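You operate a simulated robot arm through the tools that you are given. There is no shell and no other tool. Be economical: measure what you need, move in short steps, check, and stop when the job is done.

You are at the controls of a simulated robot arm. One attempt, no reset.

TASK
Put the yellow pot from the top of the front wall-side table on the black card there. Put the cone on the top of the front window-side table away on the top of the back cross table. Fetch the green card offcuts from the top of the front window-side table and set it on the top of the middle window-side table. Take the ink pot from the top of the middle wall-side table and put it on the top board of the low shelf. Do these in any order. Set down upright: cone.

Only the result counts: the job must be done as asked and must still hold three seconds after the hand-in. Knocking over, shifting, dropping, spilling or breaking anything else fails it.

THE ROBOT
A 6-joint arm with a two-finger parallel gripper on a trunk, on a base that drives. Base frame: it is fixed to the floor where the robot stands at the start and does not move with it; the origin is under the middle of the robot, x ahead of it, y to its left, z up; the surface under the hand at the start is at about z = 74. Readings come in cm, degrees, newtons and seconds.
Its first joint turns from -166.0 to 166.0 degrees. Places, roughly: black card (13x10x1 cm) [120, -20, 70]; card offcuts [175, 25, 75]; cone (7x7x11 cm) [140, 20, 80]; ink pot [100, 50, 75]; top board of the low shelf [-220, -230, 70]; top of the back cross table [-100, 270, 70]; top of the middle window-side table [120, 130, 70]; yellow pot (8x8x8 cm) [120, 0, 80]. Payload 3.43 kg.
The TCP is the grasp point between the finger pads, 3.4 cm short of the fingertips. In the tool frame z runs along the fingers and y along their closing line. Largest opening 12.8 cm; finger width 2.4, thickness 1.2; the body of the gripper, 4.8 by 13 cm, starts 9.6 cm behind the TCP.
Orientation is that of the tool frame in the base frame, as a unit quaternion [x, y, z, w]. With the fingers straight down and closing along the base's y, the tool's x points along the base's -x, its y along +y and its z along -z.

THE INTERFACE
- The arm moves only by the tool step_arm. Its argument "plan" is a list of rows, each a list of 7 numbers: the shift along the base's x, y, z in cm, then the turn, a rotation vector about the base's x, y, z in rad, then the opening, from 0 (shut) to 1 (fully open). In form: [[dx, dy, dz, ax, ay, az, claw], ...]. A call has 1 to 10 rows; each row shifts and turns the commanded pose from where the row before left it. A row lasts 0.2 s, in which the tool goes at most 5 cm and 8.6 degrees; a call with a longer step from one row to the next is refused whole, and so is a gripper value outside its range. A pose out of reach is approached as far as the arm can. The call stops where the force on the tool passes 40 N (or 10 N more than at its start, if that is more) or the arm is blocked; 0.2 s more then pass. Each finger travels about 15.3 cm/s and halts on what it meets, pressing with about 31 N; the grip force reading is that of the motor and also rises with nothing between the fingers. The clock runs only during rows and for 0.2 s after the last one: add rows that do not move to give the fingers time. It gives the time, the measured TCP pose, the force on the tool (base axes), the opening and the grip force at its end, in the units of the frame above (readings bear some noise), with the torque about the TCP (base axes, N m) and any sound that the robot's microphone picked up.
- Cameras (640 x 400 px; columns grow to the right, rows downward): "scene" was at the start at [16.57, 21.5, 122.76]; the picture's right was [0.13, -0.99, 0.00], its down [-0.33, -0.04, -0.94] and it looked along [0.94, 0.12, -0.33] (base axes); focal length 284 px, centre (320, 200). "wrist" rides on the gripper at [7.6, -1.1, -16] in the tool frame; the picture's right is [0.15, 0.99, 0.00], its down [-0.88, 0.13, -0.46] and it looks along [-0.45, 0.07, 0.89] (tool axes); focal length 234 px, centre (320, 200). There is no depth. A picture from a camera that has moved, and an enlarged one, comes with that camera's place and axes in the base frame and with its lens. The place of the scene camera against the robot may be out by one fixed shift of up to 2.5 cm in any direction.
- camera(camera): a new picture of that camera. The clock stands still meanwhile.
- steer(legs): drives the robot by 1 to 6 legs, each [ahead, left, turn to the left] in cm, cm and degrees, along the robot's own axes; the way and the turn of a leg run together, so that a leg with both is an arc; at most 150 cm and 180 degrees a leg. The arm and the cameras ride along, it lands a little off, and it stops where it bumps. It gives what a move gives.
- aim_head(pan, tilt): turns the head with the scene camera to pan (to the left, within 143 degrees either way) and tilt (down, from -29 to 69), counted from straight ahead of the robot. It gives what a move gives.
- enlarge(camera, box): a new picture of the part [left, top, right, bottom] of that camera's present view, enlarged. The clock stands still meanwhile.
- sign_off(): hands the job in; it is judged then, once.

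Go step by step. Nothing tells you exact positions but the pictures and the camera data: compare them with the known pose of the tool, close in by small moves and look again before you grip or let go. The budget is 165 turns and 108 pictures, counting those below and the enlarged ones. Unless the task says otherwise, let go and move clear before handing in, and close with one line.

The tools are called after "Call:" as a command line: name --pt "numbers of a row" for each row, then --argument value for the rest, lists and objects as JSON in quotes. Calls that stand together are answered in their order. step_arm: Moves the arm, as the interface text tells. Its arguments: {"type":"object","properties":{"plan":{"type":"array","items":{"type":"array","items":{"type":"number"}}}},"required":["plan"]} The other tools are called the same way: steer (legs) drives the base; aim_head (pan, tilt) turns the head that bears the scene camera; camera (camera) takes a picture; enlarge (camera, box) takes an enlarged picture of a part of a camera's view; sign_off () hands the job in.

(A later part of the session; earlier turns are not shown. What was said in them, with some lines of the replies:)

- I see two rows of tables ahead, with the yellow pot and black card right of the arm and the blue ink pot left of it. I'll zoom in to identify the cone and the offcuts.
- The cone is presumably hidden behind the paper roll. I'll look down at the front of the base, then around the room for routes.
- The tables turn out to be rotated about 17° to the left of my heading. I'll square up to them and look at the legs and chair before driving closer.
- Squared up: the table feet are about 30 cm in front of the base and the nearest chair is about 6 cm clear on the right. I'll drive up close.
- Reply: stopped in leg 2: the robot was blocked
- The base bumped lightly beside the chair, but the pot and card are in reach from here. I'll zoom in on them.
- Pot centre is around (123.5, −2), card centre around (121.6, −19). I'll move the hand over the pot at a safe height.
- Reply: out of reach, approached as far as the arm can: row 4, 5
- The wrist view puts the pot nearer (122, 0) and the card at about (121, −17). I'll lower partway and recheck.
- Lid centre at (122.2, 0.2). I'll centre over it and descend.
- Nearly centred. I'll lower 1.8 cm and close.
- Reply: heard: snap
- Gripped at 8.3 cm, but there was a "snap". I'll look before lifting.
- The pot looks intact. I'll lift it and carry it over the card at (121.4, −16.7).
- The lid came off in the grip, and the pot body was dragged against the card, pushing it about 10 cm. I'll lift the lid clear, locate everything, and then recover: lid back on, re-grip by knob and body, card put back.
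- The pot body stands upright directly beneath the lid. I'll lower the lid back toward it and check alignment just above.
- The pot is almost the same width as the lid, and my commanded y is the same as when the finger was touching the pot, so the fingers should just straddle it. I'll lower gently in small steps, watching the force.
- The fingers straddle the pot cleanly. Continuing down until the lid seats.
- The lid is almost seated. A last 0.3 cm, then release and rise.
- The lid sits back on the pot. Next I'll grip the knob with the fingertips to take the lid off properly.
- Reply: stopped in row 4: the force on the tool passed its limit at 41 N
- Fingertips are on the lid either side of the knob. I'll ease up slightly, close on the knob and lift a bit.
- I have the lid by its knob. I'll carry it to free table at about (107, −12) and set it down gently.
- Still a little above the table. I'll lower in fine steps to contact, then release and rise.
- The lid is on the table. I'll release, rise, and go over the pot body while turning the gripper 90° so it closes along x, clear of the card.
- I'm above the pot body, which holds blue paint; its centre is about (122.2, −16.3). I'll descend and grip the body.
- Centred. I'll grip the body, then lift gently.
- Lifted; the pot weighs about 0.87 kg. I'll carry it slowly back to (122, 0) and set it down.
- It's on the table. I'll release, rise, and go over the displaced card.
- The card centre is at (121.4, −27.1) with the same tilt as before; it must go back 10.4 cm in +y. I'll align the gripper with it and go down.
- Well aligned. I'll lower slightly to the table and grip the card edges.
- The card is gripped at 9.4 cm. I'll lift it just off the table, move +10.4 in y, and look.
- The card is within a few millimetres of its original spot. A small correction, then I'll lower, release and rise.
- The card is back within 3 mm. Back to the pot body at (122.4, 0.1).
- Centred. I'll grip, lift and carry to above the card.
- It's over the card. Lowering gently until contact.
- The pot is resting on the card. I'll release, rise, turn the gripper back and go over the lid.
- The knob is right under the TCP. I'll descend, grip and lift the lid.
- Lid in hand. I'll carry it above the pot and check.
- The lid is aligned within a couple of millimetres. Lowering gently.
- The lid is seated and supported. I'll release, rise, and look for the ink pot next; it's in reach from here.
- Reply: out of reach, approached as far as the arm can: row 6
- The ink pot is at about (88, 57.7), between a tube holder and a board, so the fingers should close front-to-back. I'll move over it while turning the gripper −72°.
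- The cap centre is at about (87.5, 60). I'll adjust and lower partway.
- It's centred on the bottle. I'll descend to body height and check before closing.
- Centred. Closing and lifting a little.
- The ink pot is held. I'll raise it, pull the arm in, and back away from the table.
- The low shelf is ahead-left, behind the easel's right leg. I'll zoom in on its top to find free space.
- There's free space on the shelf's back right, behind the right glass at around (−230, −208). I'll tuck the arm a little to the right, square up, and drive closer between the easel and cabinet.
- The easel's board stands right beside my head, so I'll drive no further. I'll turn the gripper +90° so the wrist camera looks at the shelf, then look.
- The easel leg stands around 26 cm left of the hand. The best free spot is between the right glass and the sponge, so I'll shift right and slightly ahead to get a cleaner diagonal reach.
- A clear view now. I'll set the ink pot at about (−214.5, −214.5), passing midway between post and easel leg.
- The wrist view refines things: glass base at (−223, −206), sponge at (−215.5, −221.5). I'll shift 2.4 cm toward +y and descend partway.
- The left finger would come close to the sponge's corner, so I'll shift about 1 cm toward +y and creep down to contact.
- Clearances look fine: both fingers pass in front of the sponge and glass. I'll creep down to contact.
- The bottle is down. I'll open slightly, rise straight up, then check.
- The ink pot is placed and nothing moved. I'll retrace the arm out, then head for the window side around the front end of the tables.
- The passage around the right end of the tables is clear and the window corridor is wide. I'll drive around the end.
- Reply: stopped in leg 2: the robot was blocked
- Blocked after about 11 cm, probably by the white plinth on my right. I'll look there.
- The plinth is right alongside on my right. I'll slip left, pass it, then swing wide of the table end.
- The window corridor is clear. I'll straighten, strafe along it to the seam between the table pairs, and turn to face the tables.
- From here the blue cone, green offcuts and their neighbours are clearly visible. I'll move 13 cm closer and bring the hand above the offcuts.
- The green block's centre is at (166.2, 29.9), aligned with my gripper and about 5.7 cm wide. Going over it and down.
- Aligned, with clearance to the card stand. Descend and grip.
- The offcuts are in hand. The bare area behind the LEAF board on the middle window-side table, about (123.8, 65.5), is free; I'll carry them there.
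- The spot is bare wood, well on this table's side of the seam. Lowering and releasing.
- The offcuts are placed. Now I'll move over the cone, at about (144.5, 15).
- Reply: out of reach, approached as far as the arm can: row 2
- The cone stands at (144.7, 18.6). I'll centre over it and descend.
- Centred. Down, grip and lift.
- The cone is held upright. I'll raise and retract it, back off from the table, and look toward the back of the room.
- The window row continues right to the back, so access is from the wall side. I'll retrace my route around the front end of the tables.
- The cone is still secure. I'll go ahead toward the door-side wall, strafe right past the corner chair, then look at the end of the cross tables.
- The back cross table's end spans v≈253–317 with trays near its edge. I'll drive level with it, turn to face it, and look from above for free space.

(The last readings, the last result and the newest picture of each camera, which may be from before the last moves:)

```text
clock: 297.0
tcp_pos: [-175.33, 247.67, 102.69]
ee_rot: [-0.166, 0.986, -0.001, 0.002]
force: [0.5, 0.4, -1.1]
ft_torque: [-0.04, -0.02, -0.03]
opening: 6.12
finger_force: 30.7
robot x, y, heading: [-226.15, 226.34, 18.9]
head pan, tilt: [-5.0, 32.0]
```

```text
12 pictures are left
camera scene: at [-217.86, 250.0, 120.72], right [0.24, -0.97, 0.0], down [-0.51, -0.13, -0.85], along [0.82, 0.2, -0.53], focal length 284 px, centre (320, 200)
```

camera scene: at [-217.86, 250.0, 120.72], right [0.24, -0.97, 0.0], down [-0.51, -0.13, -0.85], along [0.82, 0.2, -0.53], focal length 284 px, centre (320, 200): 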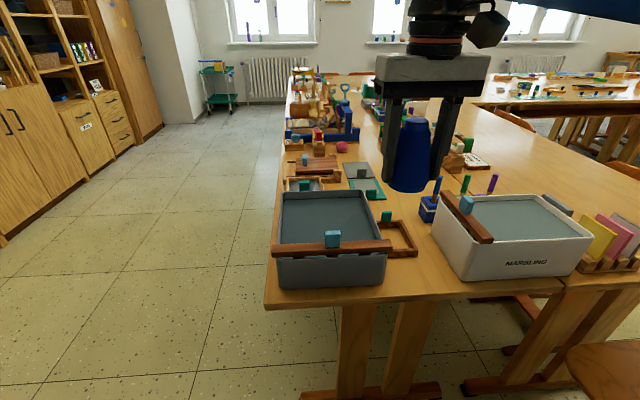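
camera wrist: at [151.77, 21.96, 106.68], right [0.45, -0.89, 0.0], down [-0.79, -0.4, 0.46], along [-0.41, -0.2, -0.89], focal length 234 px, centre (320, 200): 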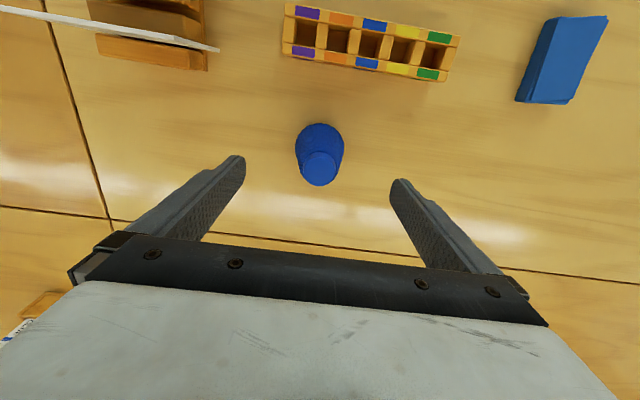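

There's a free patch at the table's near end between the grey tray and the white box. I'll check it with the wrist camera.

Call:
step_arm --pt "2 -4 1 0 0 0 0.3" --pt "1.5 -3 1 0 0 0 0.3" --pt "0 0 0 0 0 0 0.3"

Call:
camera --camera "wrist"

```text
clock: 297.8
tcp_pos: [-172.15, 240.61, 104.48]
ee_rot: [-0.166, 0.986, 0.0, 0.002]
force: [-0.7, 0.3, -1.4]
ft_torque: [0.01, 0.02, 0.0]
opening: 6.13
finger_force: 30.6
robot x, y, heading: [-226.02, 226.49, 19.0]
head pan, tilt: [-5.0, 32.0]
```

```text
11 pictures are left
camera wrist: at [-178.96, 237.09, 120.4], right [-0.46, 0.89, 0.0], down [0.79, 0.41, 0.46], along [0.41, 0.21, -0.89], focal length 234 px, centre (320, 200)
```

wrist: 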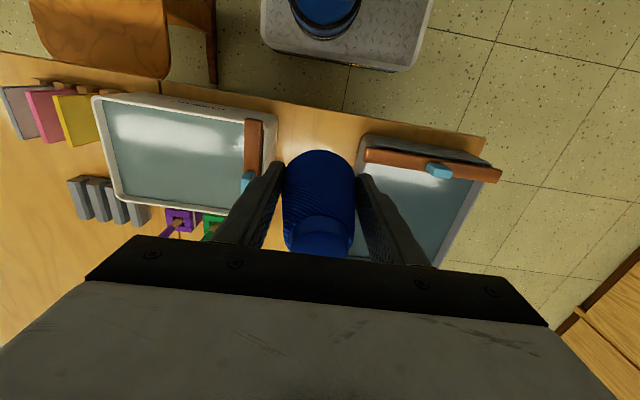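

The free patch is 13.6 cm wide, centred at about (−169, 242). I'll move over it and descend partway.

Call:
step_arm --pt "1.5 0.75 -2 0 0 0 0.3" --pt "1.55 0.75 -3 0 0 0 0.3" --pt "0 0 -4 0 0 0 0.3" --pt "0 0 -4 0 0 0 0.3" --pt "0 0 -4 0 0 0 0.3" --pt "0 0 0 0 0 0 0.3"

Call:
camera --camera "scene"

Call:
camera --camera "wrist"

```text
clock: 299.2
tcp_pos: [-168.63, 242.26, 87.35]
ee_rot: [-0.166, 0.986, -0.001, 0.002]
force: [0.6, -0.9, -0.7]
ft_torque: [0.03, 0.01, 0.03]
opening: 6.11
finger_force: 30.3
robot x, y, heading: [-226.28, 226.35, 18.8]
head pan, tilt: [-5.0, 32.0]
```

```text
10 pictures are left
camera scene: at [-217.86, 250.01, 120.72], right [0.24, -0.97, 0.0], down [-0.51, -0.13, -0.85], along [0.82, 0.2, -0.53], focal length 284 px, centre (320, 200)
```

scene: 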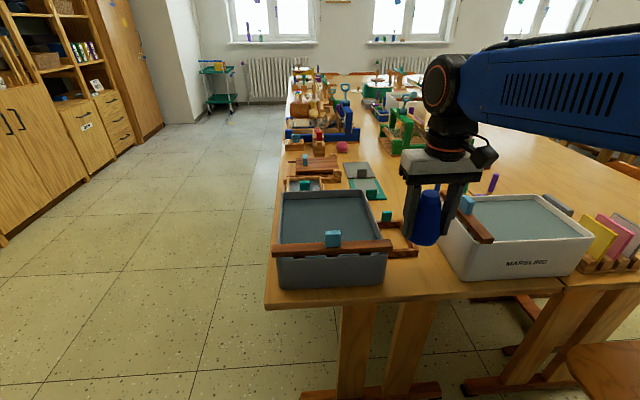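

```text
9 pictures are left
camera wrist: at [-175.49, 238.64, 103.27], right [-0.46, 0.89, 0.0], down [0.79, 0.41, 0.46], along [0.41, 0.21, -0.89], focal length 234 px, centre (320, 200)
```

wrist: 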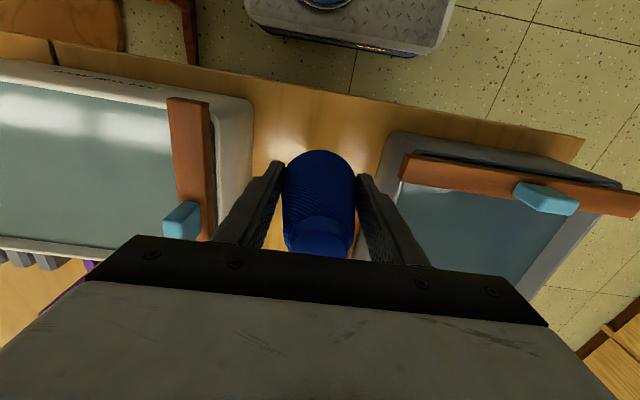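

Both sides clear. I'll lower in small steps toward contact.

Call:
step_arm --pt "-0.1 0.3 -3 0 0 0 0.3" --pt "0 0 -3 0 0 0 0.3" --pt "0 0 -1.2 0 0 0 0.3" --pt "0 0 -0.4 0 0 0 0.3" --pt "0 0 0 0 0 0 0.3"

Call:
enlarge --camera "scene" --box '[350, 180, 510, 310]'

```text
clock: 300.4
tcp_pos: [-168.85, 242.34, 80.0]
ee_rot: [-0.166, 0.986, -0.001, 0.002]
force: [-0.1, -0.1, -1.4]
ft_torque: [0.0, 0.01, 0.06]
opening: 6.14
finger_force: 31.4
robot x, y, heading: [-226.39, 226.56, 19.1]
head pan, tilt: [-5.0, 32.0]
```

```text
3.08 times, centred on (430, 245) of scene
camera zoom: at [-217.86, 250.0, 120.72], right [0.24, -0.97, 0.0], down [-0.51, -0.13, -0.85], along [0.82, 0.2, -0.53], focal length 873 px, centre (-18, 62)
```

zoom: 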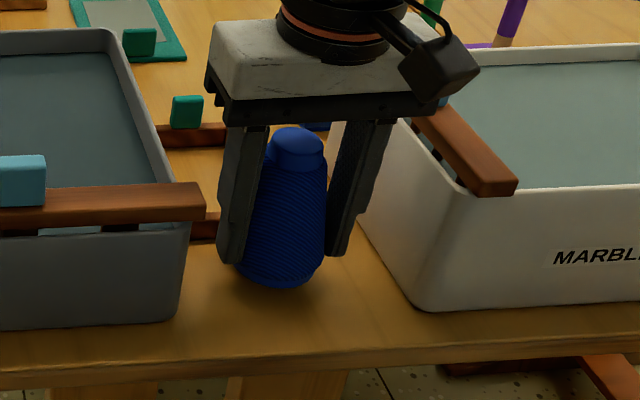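

Call:
step_arm --pt "0 0 -0.4 0 0 0 0.3" --pt "0 0 -0.3 0 0 0 0.3" --pt "0 0 -0.2 0 0 0 0.3" --pt "0 0 0 0 0 0 0.3"

```text
clock: 301.4
tcp_pos: [-168.9, 242.4, 79.18]
ee_rot: [-0.166, 0.986, -0.001, 0.002]
force: [-0.4, 0.1, -1.5]
ft_torque: [0.0, -0.01, 0.02]
opening: 6.12
finger_force: 30.8
robot x, y, heading: [-226.55, 226.39, 18.8]
head pan, tilt: [-5.0, 32.0]
```

Call:
step_arm --pt "0 0 -0.2 0 0 0 0.3" --pt "0 0 -0.2 0 0 0 0.3" --pt "0 0 0 0 0 0 0.3"

```text
clock: 302.2
tcp_pos: [-169.06, 242.44, 78.75]
ee_rot: [-0.166, 0.986, 0.0, 0.002]
force: [0.6, 0.5, -2.0]
ft_torque: [-0.03, 0.01, -0.03]
opening: 6.13
finger_force: 30.9
robot x, y, heading: [-226.46, 226.19, 18.9]
head pan, tilt: [-5.0, 32.0]
```

Call:
step_arm --pt "0 0 -0.2 0 0 0 0.3" --pt "0 0 -0.2 0 0 0 0.3" --pt "0 0 0 0 0 0 0.3"

Call:
enlarge --camera "scene" --box '[370, 200, 480, 300]'

```text
clock: 303.0
tcp_pos: [-168.93, 242.5, 78.56]
ee_rot: [-0.166, 0.986, 0.0, 0.004]
force: [8.2, -3.4, 23.0]
ft_torque: [0.26, -0.1, -0.09]
opening: 6.12
finger_force: 31.3
robot x, y, heading: [-226.35, 226.13, 19.0]
head pan, tilt: [-5.0, 32.0]
```

```text
4.00 times, centred on (425, 250) of scene
camera zoom: at [-217.88, 249.98, 120.73], right [0.24, -0.97, 0.0], down [-0.51, -0.13, -0.85], along [0.82, 0.2, -0.53], focal length 1135 px, centre (-100, 0)
```

zoom: 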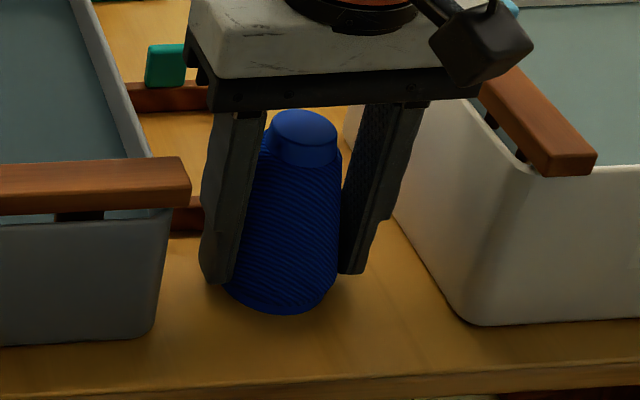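

Contact made. I'll ease the pressure slightly, open gradually and rise straight up.

Call:
step_arm --pt "0 0 0.15 0 0 0 0.3" --pt "0 0 0 0 0 0 0.5" --pt "0 0 0 0 0 0 0.56" --pt "0 0 0 0 0 0 0.62" --pt "0 0 0 0 0 0 0.62" --pt "0 0 3 0 0 0 0.62" --pt "0 0 4.5 0 0 0 0.62" --pt "0 0 4.5 0 0 0 0.62" --pt "0 0 4.5 0 0 0 0.62" --pt "0 0 4.5 0 0 0 0.62"

Call:
enlarge --camera "scene" --box '[350, 180, 510, 310]'

```text
clock: 305.2
tcp_pos: [-168.96, 242.4, 99.3]
ee_rot: [-0.166, 0.986, -0.001, 0.002]
force: [0.2, 0.6, -0.4]
ft_torque: [0.02, 0.01, 0.0]
opening: 7.94
finger_force: 0.1
robot x, y, heading: [-226.56, 226.09, 19.0]
head pan, tilt: [-5.0, 32.0]
```

```text
3.08 times, centred on (430, 245) of scene
camera zoom: at [-217.86, 250.01, 120.72], right [0.24, -0.97, 0.0], down [-0.51, -0.13, -0.85], along [0.82, 0.2, -0.53], focal length 873 px, centre (-18, 62)
```

zoom: 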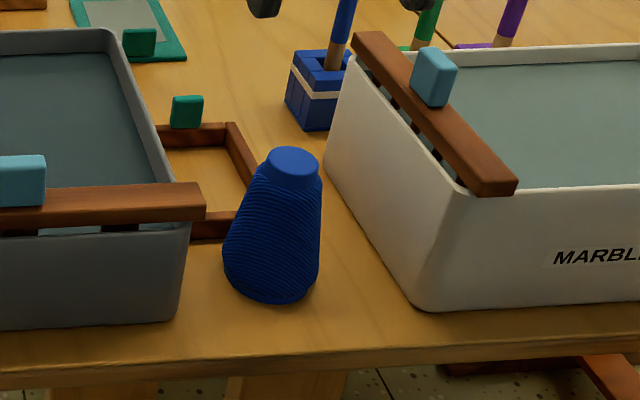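

The cone stands upright on the back cross table, and nothing around it moved. The yellow pot is on its card, the ink pot on the low shelf and the offcuts on the middle window-side table. The hand is clear, so I'm handing in.

Call:
sign_off

```text
The job is handed in.
```

All four items are placed as asked and the job is handed in. On the way, the pot's lid came off and the black card was pushed about 10 cm. I put the lid back on and returned the card to within about 3 mm of where it was.
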